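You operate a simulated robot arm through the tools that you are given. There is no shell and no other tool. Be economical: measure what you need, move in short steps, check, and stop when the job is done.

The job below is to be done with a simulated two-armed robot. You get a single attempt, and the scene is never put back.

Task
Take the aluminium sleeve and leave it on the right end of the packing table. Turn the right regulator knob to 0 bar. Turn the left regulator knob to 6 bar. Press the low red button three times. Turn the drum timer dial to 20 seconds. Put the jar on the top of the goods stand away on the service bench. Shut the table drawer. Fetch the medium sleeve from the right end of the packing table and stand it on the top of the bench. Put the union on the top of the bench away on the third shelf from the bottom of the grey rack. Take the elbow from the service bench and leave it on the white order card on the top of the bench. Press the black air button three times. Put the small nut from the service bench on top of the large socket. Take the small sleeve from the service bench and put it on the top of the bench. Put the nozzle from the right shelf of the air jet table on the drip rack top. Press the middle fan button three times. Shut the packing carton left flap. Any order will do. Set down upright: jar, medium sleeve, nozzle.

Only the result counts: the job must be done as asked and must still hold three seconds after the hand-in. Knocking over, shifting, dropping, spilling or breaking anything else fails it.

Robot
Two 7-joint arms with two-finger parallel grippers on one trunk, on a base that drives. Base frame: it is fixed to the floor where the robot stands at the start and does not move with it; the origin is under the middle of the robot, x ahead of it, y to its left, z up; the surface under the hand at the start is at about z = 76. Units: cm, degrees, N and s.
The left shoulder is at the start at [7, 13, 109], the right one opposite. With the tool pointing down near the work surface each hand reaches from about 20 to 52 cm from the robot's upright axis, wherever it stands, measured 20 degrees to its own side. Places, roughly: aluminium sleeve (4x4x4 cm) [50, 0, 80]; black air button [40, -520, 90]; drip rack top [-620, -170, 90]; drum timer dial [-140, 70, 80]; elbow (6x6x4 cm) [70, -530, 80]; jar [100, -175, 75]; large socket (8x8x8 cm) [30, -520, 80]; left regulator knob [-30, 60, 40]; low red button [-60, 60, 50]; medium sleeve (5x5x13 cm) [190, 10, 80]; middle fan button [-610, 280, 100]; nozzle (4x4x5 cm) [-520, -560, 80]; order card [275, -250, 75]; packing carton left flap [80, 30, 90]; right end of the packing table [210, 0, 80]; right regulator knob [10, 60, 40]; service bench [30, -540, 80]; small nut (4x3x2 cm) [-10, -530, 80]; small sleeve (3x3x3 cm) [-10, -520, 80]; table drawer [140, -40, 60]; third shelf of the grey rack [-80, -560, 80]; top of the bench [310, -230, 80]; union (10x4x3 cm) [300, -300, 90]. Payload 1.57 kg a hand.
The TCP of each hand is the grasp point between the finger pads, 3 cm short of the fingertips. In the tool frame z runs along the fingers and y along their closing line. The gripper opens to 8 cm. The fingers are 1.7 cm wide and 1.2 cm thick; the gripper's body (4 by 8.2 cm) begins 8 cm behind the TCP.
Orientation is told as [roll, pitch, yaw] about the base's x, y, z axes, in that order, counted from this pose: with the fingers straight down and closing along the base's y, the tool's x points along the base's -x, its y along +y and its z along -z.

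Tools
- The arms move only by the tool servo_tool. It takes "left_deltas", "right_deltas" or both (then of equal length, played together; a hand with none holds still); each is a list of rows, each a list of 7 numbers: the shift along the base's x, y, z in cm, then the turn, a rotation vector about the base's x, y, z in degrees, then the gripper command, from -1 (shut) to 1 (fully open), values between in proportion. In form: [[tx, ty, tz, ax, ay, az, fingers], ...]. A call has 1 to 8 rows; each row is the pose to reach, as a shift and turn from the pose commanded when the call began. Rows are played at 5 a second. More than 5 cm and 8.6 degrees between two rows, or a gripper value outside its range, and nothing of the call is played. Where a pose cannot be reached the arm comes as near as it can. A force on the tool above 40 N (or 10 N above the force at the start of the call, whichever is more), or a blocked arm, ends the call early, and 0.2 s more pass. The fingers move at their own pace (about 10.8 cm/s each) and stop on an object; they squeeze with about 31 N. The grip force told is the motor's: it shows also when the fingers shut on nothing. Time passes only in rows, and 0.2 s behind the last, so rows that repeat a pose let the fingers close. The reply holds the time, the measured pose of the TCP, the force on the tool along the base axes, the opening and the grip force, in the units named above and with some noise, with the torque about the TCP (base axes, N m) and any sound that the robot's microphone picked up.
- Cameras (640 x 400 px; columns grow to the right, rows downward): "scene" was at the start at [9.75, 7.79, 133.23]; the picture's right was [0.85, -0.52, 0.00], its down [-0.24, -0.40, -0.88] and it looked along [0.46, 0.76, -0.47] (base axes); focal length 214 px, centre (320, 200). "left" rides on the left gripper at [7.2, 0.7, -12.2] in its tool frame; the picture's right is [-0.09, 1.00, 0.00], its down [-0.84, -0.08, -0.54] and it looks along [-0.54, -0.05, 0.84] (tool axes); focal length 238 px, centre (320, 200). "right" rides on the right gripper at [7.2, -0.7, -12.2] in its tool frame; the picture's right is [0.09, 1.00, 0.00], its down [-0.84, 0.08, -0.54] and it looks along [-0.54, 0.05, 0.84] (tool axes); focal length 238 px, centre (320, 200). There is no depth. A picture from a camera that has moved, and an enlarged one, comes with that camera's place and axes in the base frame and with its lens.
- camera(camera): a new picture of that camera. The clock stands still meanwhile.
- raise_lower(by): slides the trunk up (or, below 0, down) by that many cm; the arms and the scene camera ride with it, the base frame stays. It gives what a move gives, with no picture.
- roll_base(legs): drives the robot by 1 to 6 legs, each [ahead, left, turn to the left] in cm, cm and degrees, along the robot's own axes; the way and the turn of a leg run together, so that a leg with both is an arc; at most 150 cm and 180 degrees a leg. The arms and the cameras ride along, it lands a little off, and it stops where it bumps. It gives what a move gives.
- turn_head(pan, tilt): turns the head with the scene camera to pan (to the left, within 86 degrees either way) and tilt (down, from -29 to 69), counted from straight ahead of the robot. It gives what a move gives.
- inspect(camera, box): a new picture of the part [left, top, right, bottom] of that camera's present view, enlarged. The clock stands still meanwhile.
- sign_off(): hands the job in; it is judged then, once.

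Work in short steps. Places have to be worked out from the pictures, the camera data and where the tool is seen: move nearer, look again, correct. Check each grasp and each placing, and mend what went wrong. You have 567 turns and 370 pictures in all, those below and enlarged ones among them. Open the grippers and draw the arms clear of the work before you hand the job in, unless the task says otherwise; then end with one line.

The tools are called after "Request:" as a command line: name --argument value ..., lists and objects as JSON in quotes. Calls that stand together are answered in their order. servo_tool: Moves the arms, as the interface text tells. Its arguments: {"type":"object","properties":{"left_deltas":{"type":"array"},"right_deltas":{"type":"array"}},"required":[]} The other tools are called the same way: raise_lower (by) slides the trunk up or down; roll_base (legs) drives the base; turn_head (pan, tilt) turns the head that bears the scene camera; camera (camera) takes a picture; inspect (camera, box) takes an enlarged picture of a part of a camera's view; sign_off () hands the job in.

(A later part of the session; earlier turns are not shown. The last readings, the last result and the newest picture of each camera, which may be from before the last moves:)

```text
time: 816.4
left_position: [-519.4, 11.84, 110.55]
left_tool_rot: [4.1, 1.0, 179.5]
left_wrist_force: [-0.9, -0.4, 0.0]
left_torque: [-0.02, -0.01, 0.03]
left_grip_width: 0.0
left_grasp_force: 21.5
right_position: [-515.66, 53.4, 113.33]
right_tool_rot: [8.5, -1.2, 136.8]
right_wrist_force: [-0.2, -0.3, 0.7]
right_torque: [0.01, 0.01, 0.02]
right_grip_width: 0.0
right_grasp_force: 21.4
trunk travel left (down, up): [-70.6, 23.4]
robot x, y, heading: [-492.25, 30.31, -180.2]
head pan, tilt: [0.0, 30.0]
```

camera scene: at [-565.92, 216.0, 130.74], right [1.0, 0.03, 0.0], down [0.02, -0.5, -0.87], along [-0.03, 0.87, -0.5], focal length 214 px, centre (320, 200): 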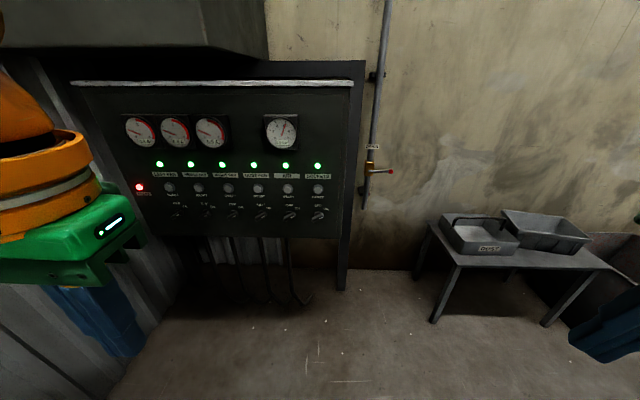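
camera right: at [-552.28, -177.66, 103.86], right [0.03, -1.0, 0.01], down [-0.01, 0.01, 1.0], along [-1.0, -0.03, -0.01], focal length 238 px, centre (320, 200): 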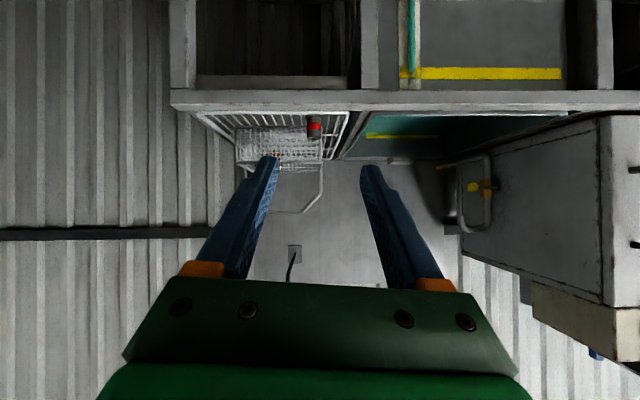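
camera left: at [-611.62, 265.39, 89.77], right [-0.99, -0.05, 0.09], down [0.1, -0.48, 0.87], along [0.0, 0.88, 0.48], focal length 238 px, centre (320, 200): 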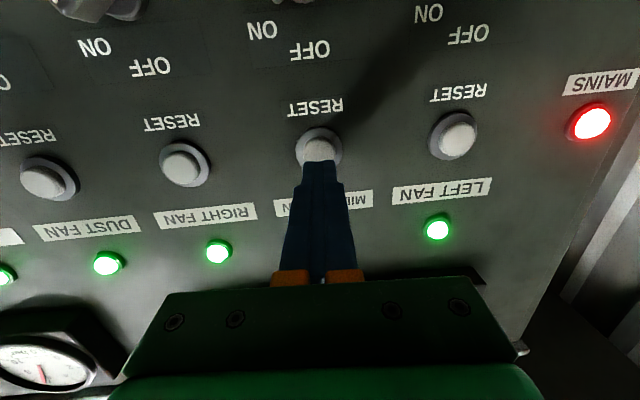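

Good. Turn to heading -90 and slide east through the corridor.

Request:
roll_base --legs '[[0, 0, 91]]'

Request:
roll_base --legs '[[0, 85, 0]]'

Request:
roll_base --legs '[[0, 85, 0]]'

```text
time: 820.6
left_position: [-473.43, 3.63, 110.5]
left_tool_rot: [4.0, 0.9, -90.6]
left_wrist_force: [-0.1, 0.3, 0.2]
left_torque: [0.01, 0.0, -0.02]
left_grip_width: 0.0
left_grasp_force: 21.8
right_position: [-515.09, 7.51, 113.36]
right_tool_rot: [8.5, -1.2, -133.2]
right_wrist_force: [-0.1, 0.7, -1.0]
right_torque: [0.04, -0.02, -0.01]
right_grip_width: 0.0
right_grasp_force: 20.7
trunk travel left (down, up): [-70.6, 23.4]
robot x, y, heading: [-492.17, 30.45, -90.2]
head pan, tilt: [0.0, 30.0]
```

```text
time: 825.1
left_position: [-389.34, 3.19, 110.42]
left_tool_rot: [4.1, 0.9, -90.9]
left_wrist_force: [-0.7, -0.1, 0.4]
left_torque: [0.01, -0.01, -0.03]
left_grip_width: 0.0
left_grasp_force: 20.9
right_position: [-430.85, 7.11, 113.27]
right_tool_rot: [8.4, -1.3, -133.5]
right_wrist_force: [0.2, 0.3, 0.2]
right_torque: [0.01, -0.03, 0.0]
right_grip_width: 0.03
right_grasp_force: 21.4
trunk travel left (down, up): [-70.6, 23.4]
robot x, y, heading: [-408.22, 30.31, -90.4]
head pan, tilt: [0.0, 30.0]
```

```text
time: 829.6
left_position: [-303.16, 4.0, 110.41]
left_tool_rot: [4.0, 0.9, -89.7]
left_wrist_force: [0.0, -1.3, 0.4]
left_torque: [0.01, 0.0, -0.03]
left_grip_width: 0.0
left_grasp_force: 21.1
right_position: [-344.75, 7.16, 113.44]
right_tool_rot: [8.4, -1.3, -132.3]
right_wrist_force: [-0.3, 0.7, 0.2]
right_torque: [-0.01, 0.04, 0.0]
right_grip_width: 0.0
right_grasp_force: 21.8
trunk travel left (down, up): [-70.6, 23.4]
robot x, y, heading: [-322.09, 30.79, -89.2]
head pan, tilt: [0.0, 30.0]
```

Back on the east side. Next the drum timer: drive to (-126,-30), turn north, and look at the drum panel.

Request:
roll_base --legs '[[58, 0, -0.8], [0, 150, 0], [0, 46, 0], [0, 0, 180]]'

Request:
turn_head --pan 10 --tilt 30

Request:
camera --camera "scene"

```text
time: 849.7
left_position: [-143.01, 2.28, 110.51]
left_tool_rot: [4.0, 0.9, 88.3]
left_wrist_force: [-0.3, 0.4, -0.4]
left_torque: [0.0, 0.01, 0.01]
left_grip_width: 0.01
left_grasp_force: 21.6
right_position: [-101.68, -2.36, 113.38]
right_tool_rot: [8.3, -1.2, 45.8]
right_wrist_force: [0.0, -0.8, 0.5]
right_torque: [0.02, 0.02, 0.0]
right_grip_width: 0.0
right_grasp_force: 21.9
trunk travel left (down, up): [-70.6, 23.4]
robot x, y, heading: [-124.81, -25.46, 89.0]
head pan, tilt: [0.0, 30.0]
```

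```text
time: 850.4
left_position: [-143.12, 2.21, 110.52]
left_tool_rot: [4.1, 0.9, 88.4]
left_wrist_force: [0.3, -0.5, 0.2]
left_torque: [-0.03, -0.02, 0.02]
left_grip_width: 0.02
left_grasp_force: 21.3
right_position: [-101.68, -2.38, 113.31]
right_tool_rot: [8.5, -1.2, 45.9]
right_wrist_force: [0.0, -0.1, 0.3]
right_torque: [0.01, -0.02, -0.01]
right_grip_width: 0.0
right_grasp_force: 21.5
trunk travel left (down, up): [-70.6, 23.4]
robot x, y, heading: [-124.72, -25.31, 89.1]
head pan, tilt: [10.0, 30.0]
```

```text
112 pictures are left
camera scene: at [-126.07, -11.23, 130.74], right [0.99, 0.16, 0.0], down [0.08, -0.49, -0.87], along [-0.13, 0.86, -0.5], focal length 214 px, centre (320, 200)
```

scene: 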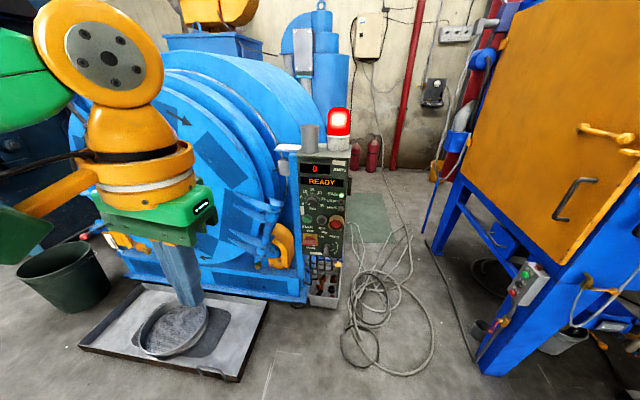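

Zoom on the drum panel and on the cabinet's side box.

Request:
inspect --camera "scene" --box '[290, 140, 370, 270]'

Request:
inspect --camera "scene" --box '[470, 230, 590, 350]'

```text
3.08 times, centred on (330, 205) of scene
camera zoom: at [-126.07, -11.23, 130.74], right [0.99, 0.16, 0.0], down [0.08, -0.49, -0.87], along [-0.13, 0.86, -0.5], focal length 660 px, centre (289, 185)
```

zoom: 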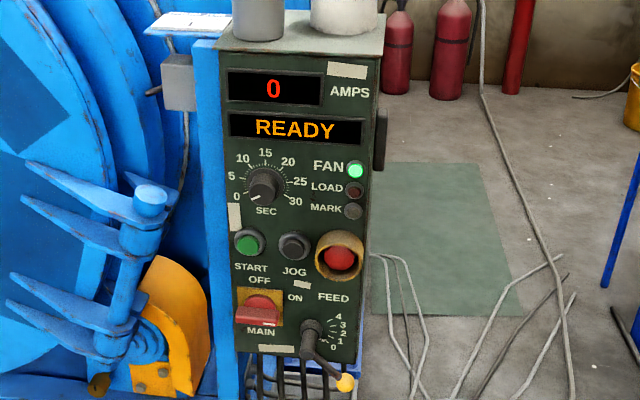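

```text
3.33 times, centred on (530, 290) of scene
camera zoom: at [-126.07, -11.23, 130.74], right [0.99, 0.16, 0.0], down [0.08, -0.49, -0.87], along [-0.13, 0.86, -0.5], focal length 715 px, centre (-380, -100)
```

zoom: 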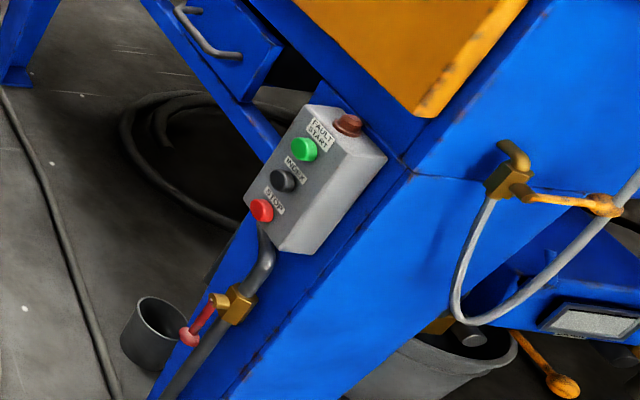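

Timer dial at about (-141.4,66.3,84.8), pointer near 0; scale ≈7.7° per second, so 20 s is ~40° right of the top. I drive 32 cm ahead, lower a bit, and raise the left tool to horizontal.

Request:
roll_base --legs '[[32, 0, 1]]'

Request:
raise_lower --by -10

Request:
servo_tool --left_deltas '[[0, -1, -1, 8, 0, 0, 0], [0, -1, -2, 16, 0, 0, 0], [0, -1, -3, 24, 0, 0, 0], [0, -1, -4, 32, 0, 0, 0], [0, 0, -5, 40, 0, 0, 0], [0, 1, -6, 48, 0, 0, 0], [0, 2, -8, 56, 0, 0, 0], [0, 3, -10, 64, 0, 0, 0]]'

Request:
camera --camera "left"

```text
time: 852.5
left_position: [-143.42, 32.16, 110.56]
left_tool_rot: [4.1, 0.9, 89.6]
left_wrist_force: [0.5, -0.5, 1.0]
left_torque: [0.04, 0.0, 0.05]
left_grip_width: 0.0
left_grasp_force: 21.2
right_position: [-101.86, 28.47, 113.31]
right_tool_rot: [8.6, -1.4, 46.9]
right_wrist_force: [0.4, -0.5, -0.1]
right_torque: [-0.01, 0.03, -0.03]
right_grip_width: 0.0
right_grasp_force: 21.7
trunk travel left (down, up): [-70.6, 23.4]
robot x, y, heading: [-124.56, 4.93, 89.7]
head pan, tilt: [10.0, 30.0]
```

```text
time: 853.8
left_position: [-143.45, 32.29, 100.66]
left_tool_rot: [4.0, 0.9, 89.6]
left_wrist_force: [-0.2, 1.3, -0.9]
left_torque: [0.0, -0.01, 0.0]
left_grip_width: 0.0
left_grasp_force: 21.6
right_position: [-101.77, 28.62, 103.33]
right_tool_rot: [8.5, -1.3, 47.1]
right_wrist_force: [0.1, 0.6, -0.1]
right_torque: [0.01, -0.01, 0.0]
right_grip_width: 0.0
right_grasp_force: 20.8
trunk travel left (down, up): [-60.6, 33.4]
robot x, y, heading: [-124.43, 5.28, 89.8]
head pan, tilt: [10.0, 30.0]
```

```text
time: 855.6
left_position: [-140.27, 43.69, 98.47]
left_tool_rot: [5.0, -62.8, 89.0]
left_wrist_force: [-0.1, 0.3, -0.5]
left_torque: [-0.01, 0.02, 0.05]
left_grip_width: 3.97
left_grasp_force: 0.1
left hand out of reach, approached as far as the arm can: row 5, 6, 7, 8
right_position: [-101.78, 28.81, 103.23]
right_tool_rot: [8.4, -1.2, 47.0]
right_wrist_force: [0.4, 0.6, 0.0]
right_torque: [-0.05, 0.04, -0.03]
right_grip_width: 0.0
right_grasp_force: 21.5
trunk travel left (down, up): [-60.6, 33.4]
robot x, y, heading: [-124.3, 5.29, 90.1]
head pan, tilt: [10.0, 30.0]
```

```text
109 pictures are left
camera left: at [-140.22, 29.58, 97.8], right [-0.99, -0.02, 0.12], down [0.12, -0.09, 0.99], along [-0.01, 1.0, 0.09], focal length 238 px, centre (320, 200)
```

left: 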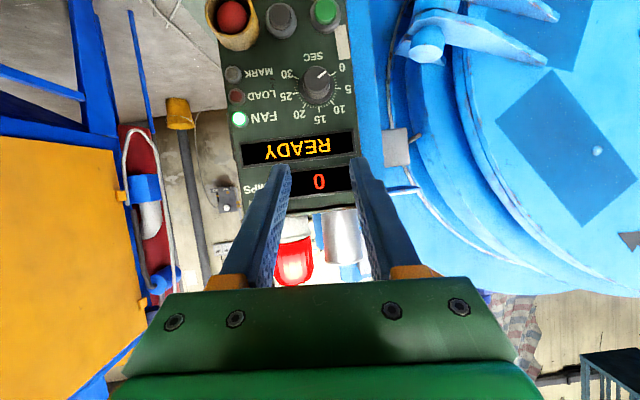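

The pointer indeed stands at 0. I level the tool and align with the dial at (-142,66.3,84.3).

Request:
servo_tool --left_deltas '[[-0.4, 2, -3.5, 7, 0, 0, 0.25], [-0.8, 4, -7, 14, 0, 0, 0.25], [-1.3, 6, -10.5, 21, 0, 0, 0.25], [-1.7, 8, -14, 26, 0, 0, 0.25]]'

Request:
camera --camera "left"

```text
time: 856.6
left_position: [-143.33, 51.92, 85.84]
left_tool_rot: [24.1, -88.9, 69.9]
left_wrist_force: [0.6, 0.5, -0.7]
left_torque: [0.02, 0.02, -0.01]
left_grip_width: 5.02
left_grasp_force: 0.1
left hand out of reach, approached as far as the arm can: row 1, 2, 4
right_position: [-101.91, 28.67, 103.44]
right_tool_rot: [8.4, -1.3, 47.0]
right_wrist_force: [0.4, -0.3, 1.0]
right_torque: [-0.03, 0.0, 0.0]
right_grip_width: 0.0
right_grasp_force: 20.9
trunk travel left (down, up): [-60.6, 33.4]
robot x, y, heading: [-124.52, 4.95, 90.3]
head pan, tilt: [10.0, 30.0]
```

```text
108 pictures are left
camera left: at [-143.24, 39.55, 78.92], right [-0.99, -0.07, 0.1], down [0.12, -0.52, 0.85], along [-0.01, 0.85, 0.53], focal length 238 px, centre (320, 200)
```

left: 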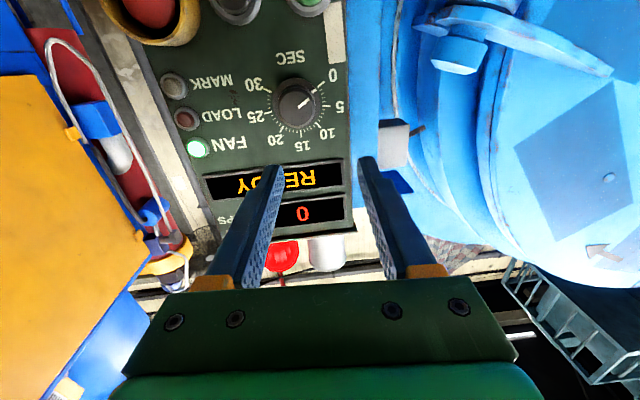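

Dial measured at (-142.1,66.3,83.3). I correct laterally and by -4° yaw, and approach to y≈60.

Request:
servo_tool --left_deltas '[[1.2, 2.5, -1.2, 0, 0, -2, 0.25], [2, 5, -2.3, 0, 0, -4, 0.25], [1.7, 7.5, -2.3, 0, 0, -4, 0.25]]'

Request:
camera --camera "left"

```text
time: 857.4
left_position: [-143.37, 58.17, 86.42]
left_tool_rot: [26.8, -88.9, 63.1]
left_wrist_force: [-0.3, -0.3, 0.5]
left_torque: [-0.01, 0.05, -0.01]
left_grip_width: 5.01
left_grasp_force: 0.0
left hand out of reach, approached as far as the arm can: row 1, 2, 3
right_position: [-101.63, 28.56, 103.25]
right_tool_rot: [8.3, -1.3, 47.0]
right_wrist_force: [0.5, 0.4, 0.1]
right_torque: [0.01, -0.01, 0.03]
right_grip_width: 0.0
right_grasp_force: 21.2
trunk travel left (down, up): [-60.6, 33.4]
robot x, y, heading: [-124.73, 5.27, 90.0]
head pan, tilt: [10.0, 30.0]
```

```text
107 pictures are left
camera left: at [-144.09, 45.83, 79.43], right [-0.99, 0.0, 0.1], down [0.08, -0.53, 0.84], along [0.05, 0.85, 0.53], focal length 238 px, centre (320, 200)
```

left: 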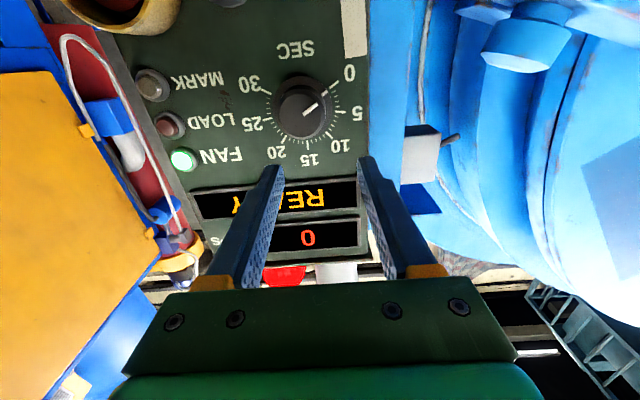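

Tool is straight; I use base and trunk for the rest: 1 cm right, 3.2 down, then ahead 4.5.

Request:
raise_lower --by -3.2

Request:
roll_base --legs '[[4.3, -1, 0]]'

Request:
camera --camera "left"

```text
time: 858.2
left_position: [-143.35, 58.15, 83.13]
left_tool_rot: [28.1, -89.0, 62.0]
left_wrist_force: [0.1, -0.2, 0.0]
left_torque: [-0.01, -0.02, 0.04]
left_grip_width: 4.98
left_grasp_force: 0.0
right_position: [-101.79, 28.52, 100.16]
right_tool_rot: [8.5, -1.4, 47.0]
right_wrist_force: [-0.2, 0.3, 0.0]
right_torque: [-0.03, 0.01, -0.04]
right_grip_width: 0.0
right_grasp_force: 21.7
trunk travel left (down, up): [-57.4, 36.6]
robot x, y, heading: [-124.65, 5.22, 90.4]
head pan, tilt: [10.0, 30.0]
```

```text
time: 859.1
left_position: [-142.44, 62.34, 83.24]
left_tool_rot: [28.8, -89.1, 61.1]
left_wrist_force: [-0.9, -0.1, 0.2]
left_torque: [0.0, -0.03, -0.03]
left_grip_width: 5.0
left_grasp_force: 0.0
right_position: [-100.8, 32.75, 100.19]
right_tool_rot: [8.4, -1.4, 47.0]
right_wrist_force: [0.3, -0.6, -0.5]
right_torque: [-0.02, 0.01, 0.0]
right_grip_width: 0.02
right_grasp_force: 21.1
trunk travel left (down, up): [-57.4, 36.6]
robot x, y, heading: [-123.61, 9.71, 90.0]
head pan, tilt: [10.0, 30.0]
```

```text
106 pictures are left
camera left: at [-143.12, 50.06, 76.28], right [-0.99, 0.0, 0.1], down [0.08, -0.53, 0.84], along [0.05, 0.85, 0.53], focal length 238 px, centre (320, 200)
```

left: 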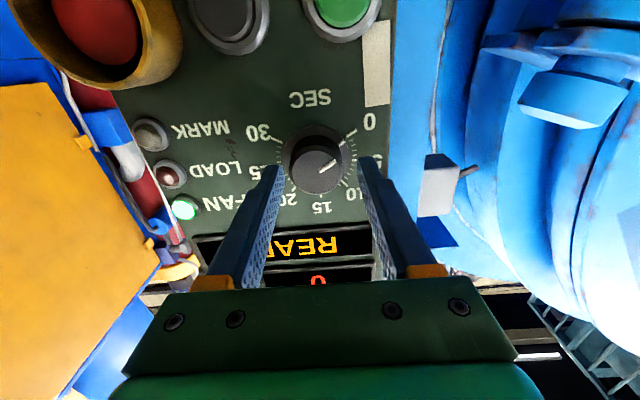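

Centred. Advance 2.3 cm and grip the knob.

Request:
roll_base --legs '[[2.3, 0, 0]]'

Request:
servo_tool --left_deltas '[[0, 0, 0, 0, 0, 0, -1], [0, 0, 0, 0, 0, 0, -1], [0, 0, 0, 0, 0, 0, -1]]'

Request:
camera --camera "left"

```text
time: 859.9
left_position: [-142.27, 64.66, 83.24]
left_tool_rot: [30.5, -89.0, 59.5]
left_wrist_force: [-0.5, 0.3, 0.0]
left_torque: [-0.03, -0.01, -0.03]
left_grip_width: 5.01
left_grasp_force: 0.1
right_position: [-100.93, 35.14, 100.27]
right_tool_rot: [8.5, -1.4, 47.0]
right_wrist_force: [-0.1, -0.5, 0.3]
right_torque: [0.04, 0.0, 0.02]
right_grip_width: 0.05
right_grasp_force: 21.3
trunk travel left (down, up): [-57.4, 36.6]
robot x, y, heading: [-123.23, 11.64, 89.8]
head pan, tilt: [10.0, 30.0]
```

```text
time: 860.7
left_position: [-142.1, 64.86, 83.23]
left_tool_rot: [33.8, -88.7, 56.0]
left_wrist_force: [9.3, -2.5, -2.5]
left_torque: [-0.24, 0.04, -0.46]
left_grip_width: 4.04
left_grasp_force: 44.8
right_position: [-100.68, 35.21, 100.12]
right_tool_rot: [8.6, -1.2, 47.0]
right_wrist_force: [1.3, -0.2, -0.1]
right_torque: [0.02, 0.04, 0.0]
right_grip_width: 0.02
right_grasp_force: 21.1
trunk travel left (down, up): [-57.4, 36.6]
robot x, y, heading: [-123.53, 11.72, 90.3]
head pan, tilt: [10.0, 30.0]
```

```text
105 pictures are left
camera left: at [-142.84, 52.51, 76.27], right [-0.99, 0.0, 0.1], down [0.09, -0.53, 0.85], along [0.06, 0.85, 0.52], focal length 238 px, centre (320, 200)
```

left: 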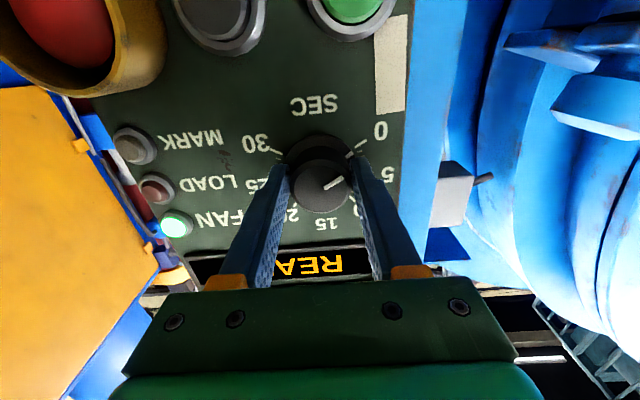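

Knob gripped (4 cm). I rotate clockwise (about +y) 64° in one call.

Request:
servo_tool --left_deltas '[[0, 0, 0, 0, 8, 0, -1], [0, 0, 0, 0, 16, 0, -1], [0, 0, 0, 0, 24, 0, -1], [0, 0, 0, 0, 32, 0, -1], [0, 0, 0, 0, 40, 0, -1], [0, 0, 0, 0, 48, 0, -1], [0, 0, 0, 0, 56, 0, -1], [0, 0, 0, 0, 64, 0, -1]]'

Request:
camera --camera "left"

```text
time: 862.5
left_position: [-142.39, 64.83, 83.4]
left_tool_rot: [89.6, -25.4, 1.0]
left_wrist_force: [3.1, 9.1, 7.3]
left_torque: [-0.59, -0.04, 0.9]
left_grip_width: 4.04
left_grasp_force: 44.7
right_position: [-100.68, 35.41, 100.1]
right_tool_rot: [8.5, -1.2, 47.0]
right_wrist_force: [0.1, -0.2, -0.9]
right_torque: [-0.01, -0.04, 0.01]
right_grip_width: 0.0
right_grasp_force: 21.1
trunk travel left (down, up): [-57.4, 36.6]
robot x, y, heading: [-123.52, 11.93, 90.2]
head pan, tilt: [10.0, 30.0]
```

```text
104 pictures are left
camera left: at [-149.05, 52.52, 81.09], right [-0.34, 0.0, 0.94], down [0.8, -0.53, 0.29], along [0.5, 0.85, 0.18], focal length 238 px, centre (320, 200)
```

left: 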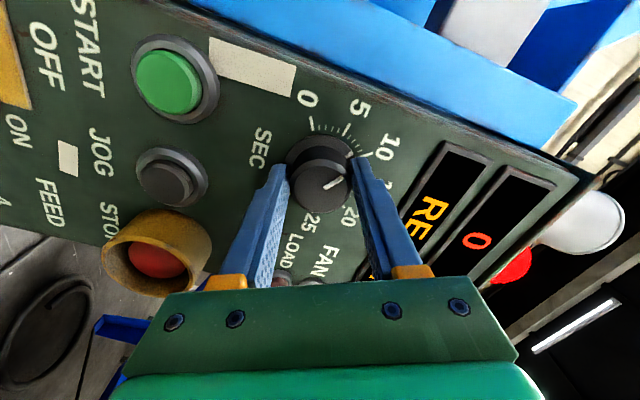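

Pointer now ~8.5 s, as expected. Continue another 64°.

Request:
servo_tool --left_deltas '[[0, 0, 0, 0, 8, 0, -1], [0, 0, 0, 0, 16, 0, -1], [0, 0, 0, 0, 24, 0, -1], [0, 0, 0, 0, 32, 0, -1], [0, 0, 0, 0, 40, 0, -1], [0, 0, 0, 0, 48, 0, -1], [0, 0, 0, 0, 56, 0, -1], [0, 0, 0, 0, 64, 0, -1]]'

Request:
camera --camera "left"

```text
time: 864.0
left_position: [-142.43, 64.75, 83.82]
left_tool_rot: [90.8, 24.2, 1.1]
left_wrist_force: [2.4, 3.3, 4.4]
left_torque: [-0.6, -0.02, 0.16]
left_grip_width: 4.07
left_grasp_force: 45.6
left hand out of reach, approached as far as the arm can: row 2, 3, 4, 5, 6, 7
right_position: [-100.75, 35.44, 100.1]
right_tool_rot: [8.5, -1.3, 47.0]
right_wrist_force: [0.4, -0.7, 0.1]
right_torque: [-0.02, -0.02, 0.01]
right_grip_width: 0.01
right_grasp_force: 20.8
trunk travel left (down, up): [-57.4, 36.6]
robot x, y, heading: [-123.54, 11.69, 90.3]
head pan, tilt: [10.0, 30.0]
stopped in row 7 (left hand): the force on the tool passed its limit at 41 N (the readings are from after the stop); the commanded pose is now the measured one
```

```text
103 pictures are left
camera left: at [-148.58, 52.49, 87.26], right [0.49, 0.0, 0.87], down [0.74, -0.53, -0.42], along [0.46, 0.85, -0.26], focal length 238 px, centre (320, 200)
```

left: 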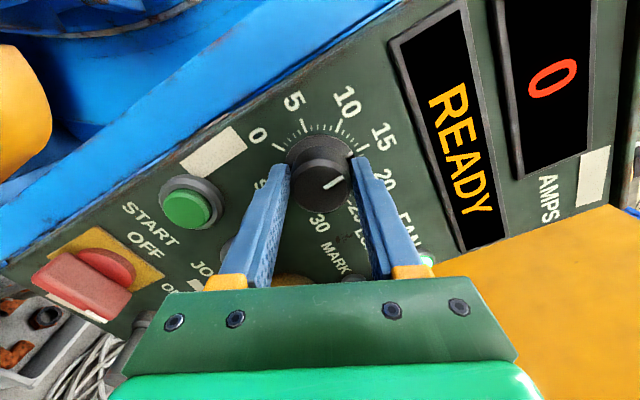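

Wrist limit at ~15 s. I ratchet: open, turn back 56°, grip again.

Request:
servo_tool --left_deltas '[[0, 0, 0, 0, 0, 0, 0.5], [0, 0, 0, 0, -8, 0, 0.5], [0, 0, 0, 0, -16, 0, 0.5], [0, 0, 0, 0, -24, 0, 0.5], [0, 0, 0, 0, -32, 0, 0.5], [0, 0, 0, 0, -40, 0, 0.5], [0, 0, 0, 0, -48, 0, 0.5], [0, 0, 0, 0, -56, 0, 0.5]]'

Request:
servo_tool --left_deltas '[[0, 0, 0, 0, 0, 0, -1], [0, 0, 0, 0, 0, 0, -1], [0, 0, 0, 0, 0, 0, -1]]'

Request:
camera --camera "left"

```text
time: 865.8
left_position: [-142.52, 64.83, 83.66]
left_tool_rot: [89.6, -32.0, 1.1]
left_wrist_force: [-0.4, -0.7, 0.1]
left_torque: [0.0, 0.0, 0.01]
left_grip_width: 6.0
left_grasp_force: 0.1
right_position: [-100.87, 35.23, 100.2]
right_tool_rot: [8.5, -1.4, 47.0]
right_wrist_force: [-0.4, 0.9, 0.3]
right_torque: [0.02, 0.0, 0.03]
right_grip_width: 0.0
right_grasp_force: 21.3
trunk travel left (down, up): [-57.4, 36.6]
robot x, y, heading: [-123.23, 12.01, 90.2]
head pan, tilt: [10.0, 30.0]
```

```text
time: 866.6
left_position: [-142.27, 64.85, 83.41]
left_tool_rot: [89.1, -31.7, 1.3]
left_wrist_force: [10.0, -14.5, -24.7]
left_torque: [-0.04, 0.11, -0.53]
left_grip_width: 4.09
left_grasp_force: 44.7
right_position: [-100.72, 35.28, 100.11]
right_tool_rot: [8.5, -1.3, 47.1]
right_wrist_force: [-0.5, 0.3, -0.2]
right_torque: [-0.02, -0.03, 0.01]
right_grip_width: 0.0
right_grasp_force: 21.4
trunk travel left (down, up): [-57.4, 36.6]
robot x, y, heading: [-123.8, 12.01, 89.8]
head pan, tilt: [10.0, 30.0]
```

```text
102 pictures are left
camera left: at [-148.71, 52.48, 80.42], right [-0.45, 0.01, 0.9], down [0.76, -0.53, 0.38], along [0.47, 0.85, 0.23], focal length 238 px, centre (320, 200)
```

left: 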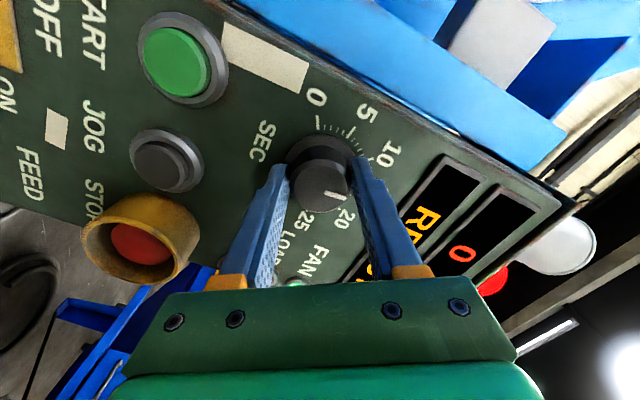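

Pointer at ~15 s. Rotate 39° more, then check.

Request:
servo_tool --left_deltas '[[0, 0, 0, 0, 8, 0, -1], [0, 0, 0, 0, 16, 0, -1], [0, 0, 0, 0, 24, 0, -1], [0, 0, 0, 0, 32, 0, -1], [0, 0, 0, 0, 39, 0, -1]]'

Request:
servo_tool --left_deltas '[[0, 0, 0, 0, 0, 0, 0.5], [0, 0, 0, 0, 0, 0, 0.5], [0, -3, 0, 0, 0, 0, 0.5], [0, -6, 0, 0, 0, 0, 0.5]]'

Request:
camera --camera "left"

```text
time: 867.8
left_position: [-142.43, 64.78, 83.58]
left_tool_rot: [90.2, 7.4, 0.9]
left_wrist_force: [8.6, -12.8, -22.0]
left_torque: [-0.75, 0.06, 0.8]
left_grip_width: 4.1
left_grasp_force: 45.0
right_position: [-100.79, 35.42, 100.07]
right_tool_rot: [8.5, -1.3, 47.0]
right_wrist_force: [-0.2, 0.1, 0.2]
right_torque: [-0.01, 0.01, 0.01]
right_grip_width: 0.0
right_grasp_force: 21.1
trunk travel left (down, up): [-57.4, 36.6]
robot x, y, heading: [-123.57, 11.81, 90.4]
head pan, tilt: [10.0, 30.0]
```

```text
time: 868.8
left_position: [-142.42, 58.76, 83.56]
left_tool_rot: [90.5, 7.2, 1.0]
left_wrist_force: [0.4, 0.3, -0.1]
left_torque: [-0.02, -0.03, 0.01]
left_grip_width: 5.96
left_grasp_force: 0.1
right_position: [-100.88, 35.23, 100.23]
right_tool_rot: [8.4, -1.4, 46.9]
right_wrist_force: [-0.7, 0.1, 0.3]
right_torque: [0.01, -0.03, 0.02]
right_grip_width: 0.01
right_grasp_force: 21.6
trunk travel left (down, up): [-57.4, 36.6]
robot x, y, heading: [-123.37, 11.79, 90.0]
head pan, tilt: [10.0, 30.0]
```

```text
101 pictures are left
camera left: at [-149.24, 46.36, 85.17], right [0.22, 0.0, 0.98], down [0.83, -0.53, -0.18], along [0.52, 0.85, -0.11], focal length 238 px, centre (320, 200)
```

left: 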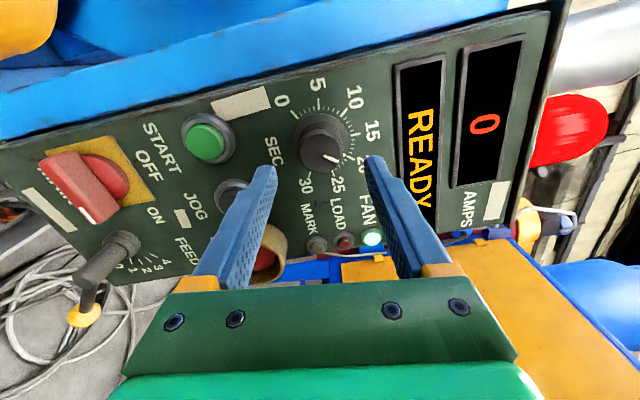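

Request:
inspect --camera "left" --box '[260, 70, 400, 200]'

```text
3.08 times, centred on (330, 135) of left
camera zoom: at [-149.24, 46.36, 85.17], right [0.22, 0.0, 0.98], down [0.83, -0.53, -0.18], along [0.52, 0.85, -0.11], focal length 733 px, centre (289, 400)
```

zoom: 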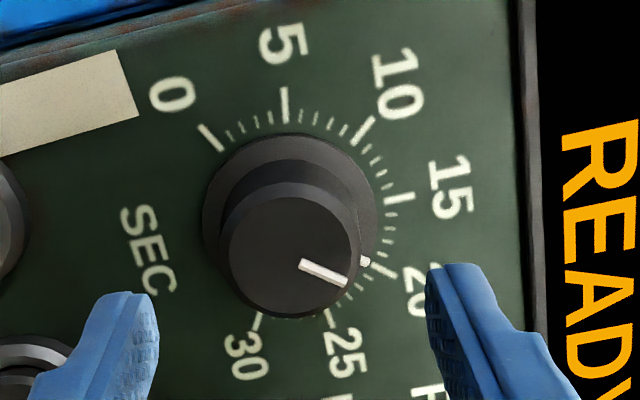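

The skirt mark lines up with the 20 tick. I verify with a frontal view: retract the hand aside and use the scene camera.

Request:
roll_base --legs '[[-12, 0, 0]]'

Request:
servo_tool --left_deltas '[[-4, 0, 2, 0, 0, 0, 0], [-8, 0, 4, 0, 0, 0, 0]]'

Request:
turn_head --pan 12 --tilt 25

Request:
camera --camera "scene"

```text
time: 870.0
left_position: [-142.29, 47.29, 83.5]
left_tool_rot: [90.3, 7.2, 1.0]
left_wrist_force: [-0.4, -0.3, 0.3]
left_torque: [-0.01, -0.02, 0.02]
left_grip_width: 6.01
left_grasp_force: 0.0
right_position: [-100.96, 23.72, 100.12]
right_tool_rot: [8.4, -1.4, 46.9]
right_wrist_force: [-0.7, -0.7, 0.4]
right_torque: [-0.01, 0.0, -0.01]
right_grip_width: 0.0
right_grasp_force: 20.1
trunk travel left (down, up): [-57.4, 36.6]
robot x, y, heading: [-123.58, 0.44, 89.9]
head pan, tilt: [10.0, 30.0]
```

```text
time: 870.6
left_position: [-150.42, 47.13, 87.65]
left_tool_rot: [90.5, 7.0, 0.9]
left_wrist_force: [1.4, 0.3, -0.4]
left_torque: [-0.02, -0.02, 0.02]
left_grip_width: 3.98
left_grasp_force: 0.1
right_position: [-100.93, 23.57, 100.24]
right_tool_rot: [8.4, -1.5, 47.0]
right_wrist_force: [0.0, 0.3, -0.1]
right_torque: [0.0, 0.02, -0.01]
right_grip_width: 0.0
right_grasp_force: 21.2
trunk travel left (down, up): [-57.4, 36.6]
robot x, y, heading: [-123.43, 0.4, 90.2]
head pan, tilt: [10.0, 30.0]
```

```text
time: 871.2
left_position: [-150.27, 47.11, 87.69]
left_tool_rot: [90.4, 7.2, 1.0]
left_wrist_force: [-0.9, -0.1, -1.1]
left_torque: [0.02, 0.0, -0.01]
left_grip_width: 4.02
left_grasp_force: 0.0
right_position: [-100.92, 23.65, 100.01]
right_tool_rot: [8.6, -1.3, 47.0]
right_wrist_force: [-0.4, 0.5, -0.6]
right_torque: [0.01, -0.03, 0.01]
right_grip_width: 0.0
right_grasp_force: 21.7
trunk travel left (down, up): [-57.4, 36.6]
robot x, y, heading: [-123.42, 0.37, 90.2]
head pan, tilt: [12.0, 25.0]
```

```text
99 pictures are left
camera scene: at [-125.47, 14.39, 118.33], right [0.98, 0.21, 0.0], down [0.09, -0.41, -0.91], along [-0.19, 0.89, -0.42], focal length 214 px, centre (320, 200)
```

scene: 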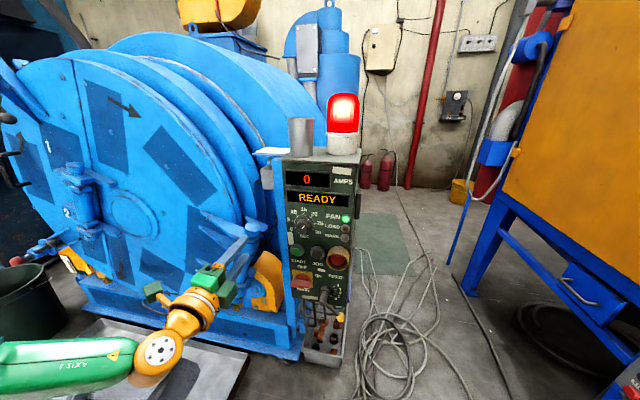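

Request:
inspect --camera "scene" --box '[284, 195, 344, 245]'

```text
8.00 times, centred on (314, 220) of scene
camera zoom: at [-125.47, 14.39, 118.33], right [0.98, 0.21, 0.0], down [0.09, -0.41, -0.91], along [-0.19, 0.89, -0.42], focal length 1716 px, centre (368, 40)
```

zoom: 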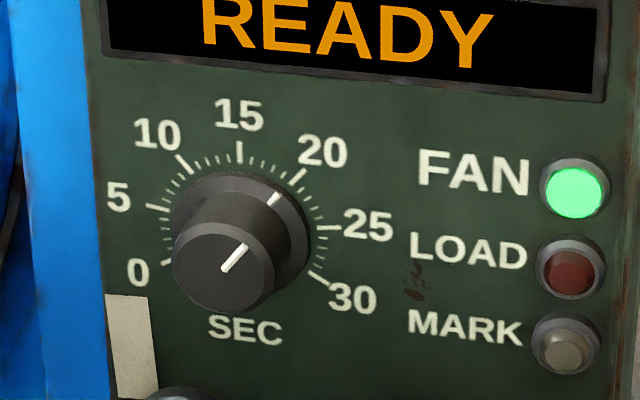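

The timer reads exactly 20 s. Next the STOP button (low red) at (-57.7,57,55), facing -x. I turn to heading 0 at about (-116,8) and lower the trunk, so the left arm (tool straight ahead, 48 cm left) can press it.

Request:
roll_base --legs '[[0, 0, -90], [5, 7, 0]]'

Request:
raise_lower --by -30

Request:
camera --camera "left"

Request:
turn_head --pan 35 --tilt 25

Request:
camera --camera "scene"

```text
time: 876.1
left_position: [-71.88, 34.38, 87.66]
left_tool_rot: [90.3, 7.2, -88.7]
left_wrist_force: [-0.2, -0.6, -0.6]
left_torque: [0.0, 0.0, -0.01]
left_grip_width: 4.01
left_grasp_force: 0.0
right_position: [-95.18, -15.22, 100.3]
right_tool_rot: [8.5, -1.4, -42.7]
right_wrist_force: [-0.3, 0.3, 0.6]
right_torque: [-0.01, 0.03, 0.0]
right_grip_width: 0.0
right_grasp_force: 20.9
trunk travel left (down, up): [-57.4, 36.6]
robot x, y, heading: [-118.74, 7.08, 0.4]
head pan, tilt: [12.0, 25.0]
```

```text
time: 879.1
left_position: [-71.72, 34.41, 57.62]
left_tool_rot: [90.4, 7.2, -88.7]
left_wrist_force: [0.0, 0.2, 0.5]
left_torque: [0.0, 0.03, -0.01]
left_grip_width: 4.02
left_grasp_force: 0.1
right_position: [-95.17, -15.09, 70.05]
right_tool_rot: [8.6, -1.4, -42.8]
right_wrist_force: [-0.5, -0.4, -0.7]
right_torque: [0.01, 0.0, -0.01]
right_grip_width: 0.0
right_grasp_force: 21.3
trunk travel left (down, up): [-27.4, 66.6]
robot x, y, heading: [-118.36, 6.87, 0.6]
head pan, tilt: [12.0, 25.0]
```

```text
97 pictures are left
camera left: at [-84.19, 41.13, 59.2], right [0.0, -0.22, 0.98], down [-0.52, -0.83, -0.18], along [0.85, -0.51, -0.11], focal length 238 px, centre (320, 200)
```

left: 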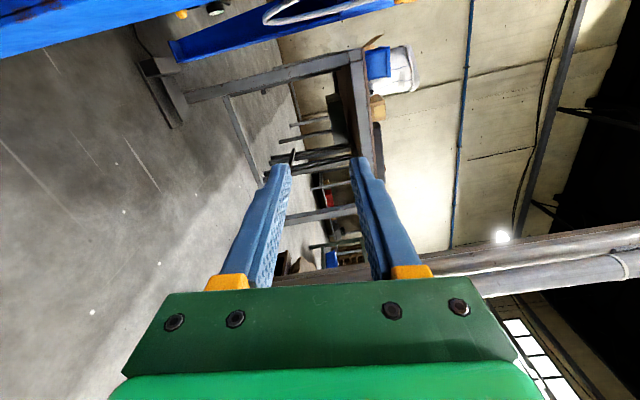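

```text
time: 880.0
left_position: [-71.79, 34.43, 57.6]
left_tool_rot: [90.5, 7.3, -88.7]
left_wrist_force: [-0.6, 0.0, -0.3]
left_torque: [0.02, 0.0, 0.05]
left_grip_width: 4.0
left_grasp_force: 0.1
right_position: [-95.04, -15.18, 70.06]
right_tool_rot: [8.4, -1.4, -42.7]
right_wrist_force: [0.7, 0.2, 0.0]
right_torque: [-0.02, 0.02, 0.0]
right_grip_width: 0.0
right_grasp_force: 21.2
trunk travel left (down, up): [-27.4, 66.6]
robot x, y, heading: [-118.47, 6.95, 0.6]
head pan, tilt: [35.0, 25.0]
```

```text
96 pictures are left
camera scene: at [-105.96, 12.67, 88.33], right [0.58, -0.82, 0.0], down [-0.34, -0.24, -0.91], along [0.74, 0.52, -0.42], focal length 214 px, centre (320, 200)
```

scene: 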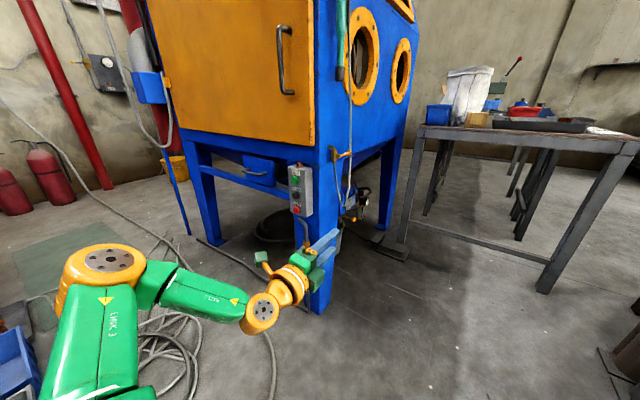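

Zoom on the box.

Request:
inspect --camera "scene" --box '[260, 150, 340, 230]'

```text
5.00 times, centred on (300, 190) of scene
camera zoom: at [-105.96, 12.67, 88.33], right [0.58, -0.82, 0.0], down [-0.34, -0.24, -0.91], along [0.74, 0.52, -0.42], focal length 1072 px, centre (420, 250)
```

zoom: 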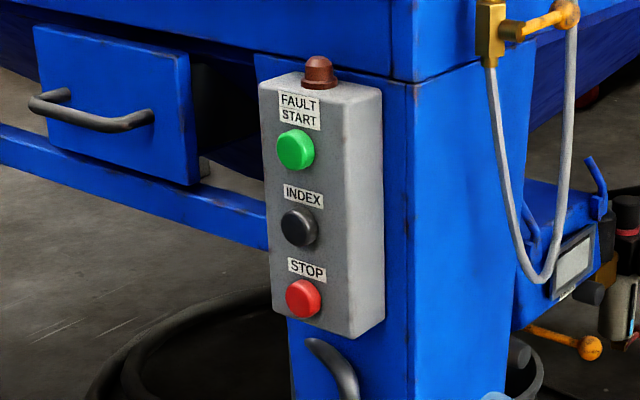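

STOP at (-57.9,56.3,54.7). I close the fingers and move in front of it.

Request:
servo_tool --left_deltas '[[-1, 4, -0.5, 0, 0, 0, -1], [-1, 8, -1, 0, 0, 0, -1], [-1, 12, -1.5, 0, 0, 0, -1], [0, 16, -2, 0, 0, 0, -1], [1, 19.5, -2.5, 0, 0, 0, -1], [3, 22, -2.9, 0, 0, 0, -1]]'

Request:
camera --camera "left"

```text
time: 881.4
left_position: [-69.2, 56.46, 54.76]
left_tool_rot: [90.2, 7.2, -88.6]
left_wrist_force: [-0.1, 0.4, 0.4]
left_torque: [0.01, -0.01, -0.02]
left_grip_width: 0.0
left_grasp_force: 21.2
right_position: [-95.14, -15.19, 70.23]
right_tool_rot: [8.5, -1.4, -42.7]
right_wrist_force: [0.3, -0.2, -0.3]
right_torque: [0.03, 0.0, -0.02]
right_grip_width: 0.01
right_grasp_force: 21.2
trunk travel left (down, up): [-27.4, 66.6]
robot x, y, heading: [-118.08, 7.31, 0.4]
head pan, tilt: [35.0, 25.0]
```

```text
94 pictures are left
camera left: at [-81.59, 63.27, 56.31], right [0.0, -0.22, 0.98], down [-0.52, -0.83, -0.18], along [0.85, -0.51, -0.11], focal length 238 px, centre (320, 200)
```

left: 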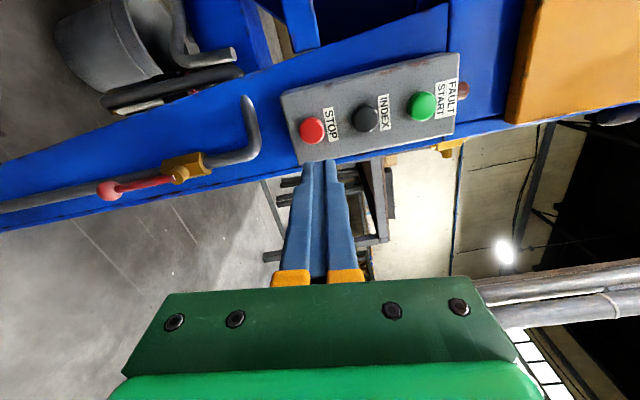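

Aligned. Push toward +x slowly.

Request:
servo_tool --left_deltas '[[2, 0.5, -0.4, 0, 0, 0, -1], [4.5, 0.6, -0.4, 0, 0, 0, -1], [6.5, 0.6, -0.4, 0, 0, 0, -1], [8, 0.6, -0.4, 0, 0, 0, -1], [9, 0.6, -0.4, 0, 0, 0, -1], [10, 0.6, -0.4, 0, 0, 0, -1], [11, 0.6, -0.4, 0, 0, 0, -1]]'

```text
time: 883.0
left_position: [-60.29, 53.5, 54.93]
left_tool_rot: [90.2, 7.2, -88.7]
left_wrist_force: [-0.5, 0.4, -0.3]
left_torque: [0.01, -0.02, 0.04]
left_grip_width: 0.0
left_grasp_force: 21.1
left hand out of reach, approached as far as the arm can: row 3, 4, 5, 6, 7
right_position: [-95.03, -15.25, 70.12]
right_tool_rot: [8.5, -1.4, -42.6]
right_wrist_force: [0.5, 0.0, -0.6]
right_torque: [0.03, 0.0, -0.05]
right_grip_width: 0.0
right_grasp_force: 20.9
trunk travel left (down, up): [-27.4, 66.6]
robot x, y, heading: [-118.52, 7.26, 0.4]
head pan, tilt: [35.0, 25.0]
```

Reach limit made it slide sideways. I pull back, drive the base 5 cm ahead and 1 left, and re-align.

Request:
servo_tool --left_deltas '[[-4, 1, 0, 0, 0, 0, -1], [-8, 2.5, -0.5, 0, 0, 0, -1], [-11, 3.6, -0.6, 0, 0, 0, -1]]'

Request:
roll_base --legs '[[5.5, 1, -0.4]]'

Request:
camera --camera "left"

```text
time: 883.8
left_position: [-71.56, 56.95, 54.59]
left_tool_rot: [90.6, 7.2, -88.8]
left_wrist_force: [-0.5, -0.5, 0.0]
left_torque: [-0.03, -0.01, 0.03]
left_grip_width: 0.0
left_grasp_force: 21.3
right_position: [-95.06, -15.27, 70.17]
right_tool_rot: [8.4, -1.4, -42.7]
right_wrist_force: [0.9, 0.4, -1.0]
right_torque: [-0.03, -0.02, 0.02]
right_grip_width: 0.01
right_grasp_force: 21.1
trunk travel left (down, up): [-27.4, 66.6]
robot x, y, heading: [-118.78, 7.24, 0.7]
head pan, tilt: [35.0, 25.0]
```

```text
time: 884.8
left_position: [-65.52, 57.59, 54.51]
left_tool_rot: [90.3, 7.2, -89.1]
left_wrist_force: [0.0, -0.1, 0.6]
left_torque: [0.01, -0.04, 0.0]
left_grip_width: 0.01
left_grasp_force: 20.9
right_position: [-89.69, -14.46, 70.14]
right_tool_rot: [8.4, -1.3, -43.1]
right_wrist_force: [-0.6, -0.5, 1.2]
right_torque: [-0.03, 0.04, 0.01]
right_grip_width: 0.02
right_grasp_force: 21.3
trunk travel left (down, up): [-27.4, 66.6]
robot x, y, heading: [-112.65, 8.22, -0.1]
head pan, tilt: [35.0, 25.0]
```

```text
93 pictures are left
camera left: at [-77.8, 64.57, 55.98], right [0.0, -0.22, 0.98], down [-0.53, -0.83, -0.18], along [0.85, -0.52, -0.11], focal length 238 px, centre (320, 200)
```

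left: 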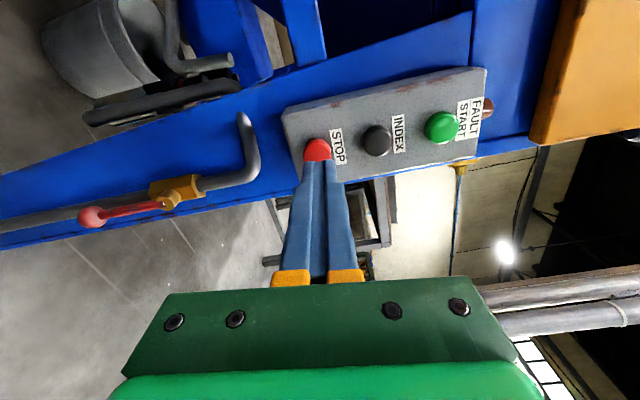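

Fingertip right in front of STOP. Push.

Request:
servo_tool --left_deltas '[[1.5, -0.3, 0, 0, 0, 0, -1], [3, -0.3, 0, 0, 0, 0, -1], [4, -0.3, 0, 0, 0, 0, -1], [5, -0.3, 0, 0, 0, 0, -1], [6, -0.3, 0, 0, 0, 0, -1]]'

```text
time: 886.0
left_position: [-60.06, 57.42, 54.48]
left_tool_rot: [90.1, 7.4, -89.2]
left_wrist_force: [-27.2, -10.4, -2.1]
left_torque: [-0.01, 0.11, -0.47]
left_grip_width: 0.01
left_grasp_force: 21.3
right_position: [-90.02, -14.36, 70.27]
right_tool_rot: [8.7, -1.6, -42.7]
right_wrist_force: [0.0, -0.2, -0.1]
right_torque: [-0.01, 0.03, -0.02]
right_grip_width: 0.0
right_grasp_force: 20.4
trunk travel left (down, up): [-27.4, 66.6]
robot x, y, heading: [-112.63, 8.32, 0.3]
head pan, tilt: [35.0, 25.0]
heard: click
stopped in row 5 (left hand): the force on the tool passed its limit at 41 N (the readings are from after the stop); the commanded pose is now the measured one
```

Click one. Two more presses.

Request:
servo_tool --left_deltas '[[-2, 0, 0, 0, 0, 0, -1], [-4, 0, 0, 0, 0, 0, -1], [-4, 0, 0, 0, 0, 0, -1], [-2, 0, 0, 0, 0, 0, -1], [-0.5, 0, 0, 0, 0, 0, -1], [0.3, 0, 0, 0, 0, 0, -1], [1, 0, 0, 0, 0, 0, -1]]'

Request:
servo_tool --left_deltas '[[-2, 0, 0, 0, 0, 0, -1], [-4, 0, 0, 0, 0, 0, -1], [-4, 0, 0, 0, 0, 0, -1], [-2, 0, 0, 0, 0, 0, -1], [-0.5, 0, 0, 0, 0, 0, -1], [0.3, 0, 0, 0, 0, 0, -1], [1, 0, 0, 0, 0, 0, -1]]'

```text
time: 887.5
left_position: [-60.26, 58.1, 54.68]
left_tool_rot: [90.3, 7.4, -88.6]
left_wrist_force: [-17.3, -2.0, 2.5]
left_torque: [0.13, -0.05, -0.36]
left_grip_width: 0.0
left_grasp_force: 21.2
right_position: [-90.07, -14.19, 70.38]
right_tool_rot: [8.8, -1.6, -42.5]
right_wrist_force: [-0.3, 0.1, -0.7]
right_torque: [-0.02, 0.02, 0.01]
right_grip_width: 0.01
right_grasp_force: 21.7
trunk travel left (down, up): [-27.4, 66.6]
robot x, y, heading: [-113.36, 8.22, 0.9]
head pan, tilt: [35.0, 25.0]
heard: click
stopped in row 7 (left hand): the force on the tool passed its limit at 44 N (the readings are from after the stop); the commanded pose is now the measured one
```

```text
time: 889.0
left_position: [-60.28, 58.54, 54.73]
left_tool_rot: [90.0, 7.5, -88.4]
left_wrist_force: [-19.9, -1.6, 1.0]
left_torque: [0.0, 0.01, -0.67]
left_grip_width: 0.01
left_grasp_force: 21.7
right_position: [-90.14, -14.14, 70.22]
right_tool_rot: [8.8, -1.6, -42.1]
right_wrist_force: [-0.3, -0.6, 0.6]
right_torque: [-0.01, 0.01, 0.02]
right_grip_width: 0.01
right_grasp_force: 21.9
trunk travel left (down, up): [-27.4, 66.6]
robot x, y, heading: [-113.16, 7.9, 1.0]
head pan, tilt: [35.0, 25.0]
heard: click
stopped in row 7 (left hand): the force on the tool passed its limit at 83 N (the readings are from after the stop); the commanded pose is now the measured one
```

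Three clicks. I retract the left hand and fold it in.

Request:
servo_tool --left_deltas '[[-4, 0, 0, 0, 0, 0, -1], [-8, -2, 1, 0, 0, 0, -1], [-10, -6, 2, 0, 0, 0, -1], [-12, -10, 3, 0, 0, 0, -1], [-13, -14, 4, 0, 0, 0, -1], [-14, -18, 6, 0, 0, 0, -1], [-15, -22, 8, 0, 0, 0, -1], [-15, -26, 10, 0, 0, 0, -1]]'

Request:
camera --camera "scene"

```text
time: 890.8
left_position: [-69.8, 34.68, 64.43]
left_tool_rot: [89.4, 7.6, -88.7]
left_wrist_force: [-1.2, 0.5, 0.4]
left_torque: [-0.05, -0.02, 0.01]
left_grip_width: 0.01
left_grasp_force: 21.1
left hand out of reach, approached as far as the arm can: row 7, 8
right_position: [-89.56, -14.21, 70.02]
right_tool_rot: [8.5, -1.3, -42.4]
right_wrist_force: [0.4, 0.7, -0.8]
right_torque: [0.01, 0.0, -0.02]
right_grip_width: 0.0
right_grasp_force: 21.3
trunk travel left (down, up): [-27.4, 66.6]
robot x, y, heading: [-113.21, 8.4, 0.6]
head pan, tilt: [35.0, 25.0]
```

```text
92 pictures are left
camera scene: at [-100.63, 13.65, 88.33], right [0.58, -0.81, 0.0], down [-0.34, -0.25, -0.91], along [0.74, 0.53, -0.42], focal length 214 px, centre (320, 200)
```

scene: 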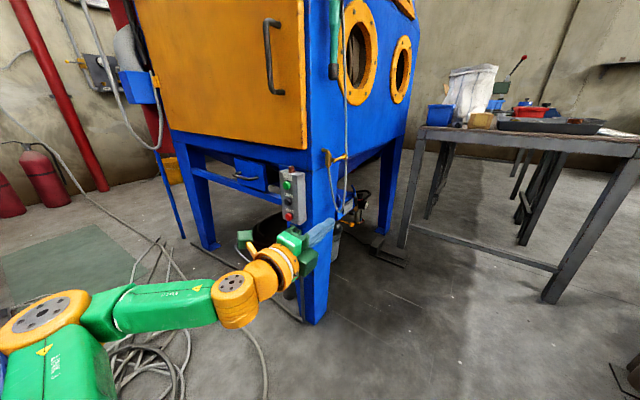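

I move south 28 cm, turn to heading 110, then slide east to about (-32,-12).

Request:
roll_base --legs '[[0, -28, 0], [0, 0, 109.5], [-18, -83, 0]]'

Request:
raise_lower --by -19.6

Request:
turn_head --pan 0 --tilt 40

Request:
camera --camera "scene"

```text
time: 901.5
left_position: [-65.12, 20.94, 64.34]
left_tool_rot: [89.5, 7.5, 17.3]
left_wrist_force: [0.0, 0.6, -1.0]
left_torque: [-0.02, -0.02, 0.0]
left_grip_width: 0.0
left_grasp_force: 21.5
right_position: [-12.61, 15.49, 70.01]
right_tool_rot: [8.5, -1.4, 63.8]
right_wrist_force: [0.1, -1.1, 0.1]
right_torque: [0.0, 0.0, 0.01]
right_grip_width: 0.02
right_grasp_force: 21.1
trunk travel left (down, up): [-27.4, 66.6]
robot x, y, heading: [-27.93, -13.63, 107.1]
head pan, tilt: [35.0, 25.0]
```

```text
time: 903.6
left_position: [-65.1, 20.95, 44.85]
left_tool_rot: [89.5, 7.5, 17.4]
left_wrist_force: [0.2, -0.1, -0.5]
left_torque: [0.02, -0.01, 0.0]
left_grip_width: 0.0
left_grasp_force: 21.4
right_position: [-12.55, 15.5, 50.52]
right_tool_rot: [8.5, -1.4, 63.7]
right_wrist_force: [0.3, 0.1, 0.0]
right_torque: [0.05, 0.0, 0.02]
right_grip_width: 0.02
right_grasp_force: 21.6
trunk travel left (down, up): [-7.8, 86.2]
robot x, y, heading: [-27.69, -13.57, 106.7]
head pan, tilt: [35.0, 25.0]
```

```text
time: 904.6
left_position: [-65.14, 20.9, 44.78]
left_tool_rot: [89.4, 7.5, 17.3]
left_wrist_force: [0.9, -0.1, 0.7]
left_torque: [-0.01, -0.01, 0.03]
left_grip_width: 0.01
left_grasp_force: 21.2
right_position: [-12.68, 15.6, 50.64]
right_tool_rot: [8.6, -1.4, 63.8]
right_wrist_force: [-0.4, 0.2, -0.3]
right_torque: [-0.01, 0.0, 0.01]
right_grip_width: 0.0
right_grasp_force: 21.2
trunk travel left (down, up): [-7.8, 86.2]
robot x, y, heading: [-27.62, -13.41, 107.1]
head pan, tilt: [0.0, 40.0]
```

```text
91 pictures are left
camera scene: at [-31.56, -0.4, 66.4], right [0.96, 0.29, 0.0], down [0.19, -0.61, -0.77], along [-0.22, 0.73, -0.64], focal length 214 px, centre (320, 200)
```

scene: 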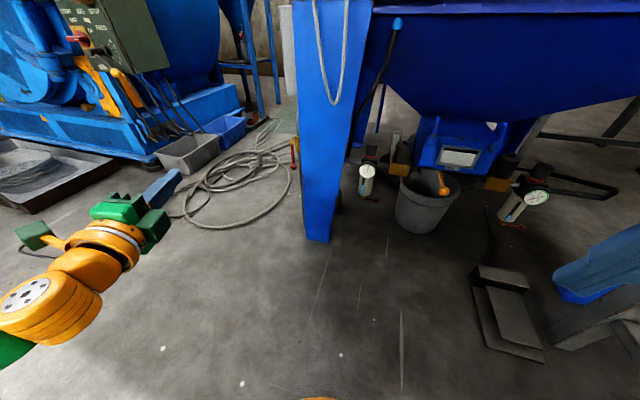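

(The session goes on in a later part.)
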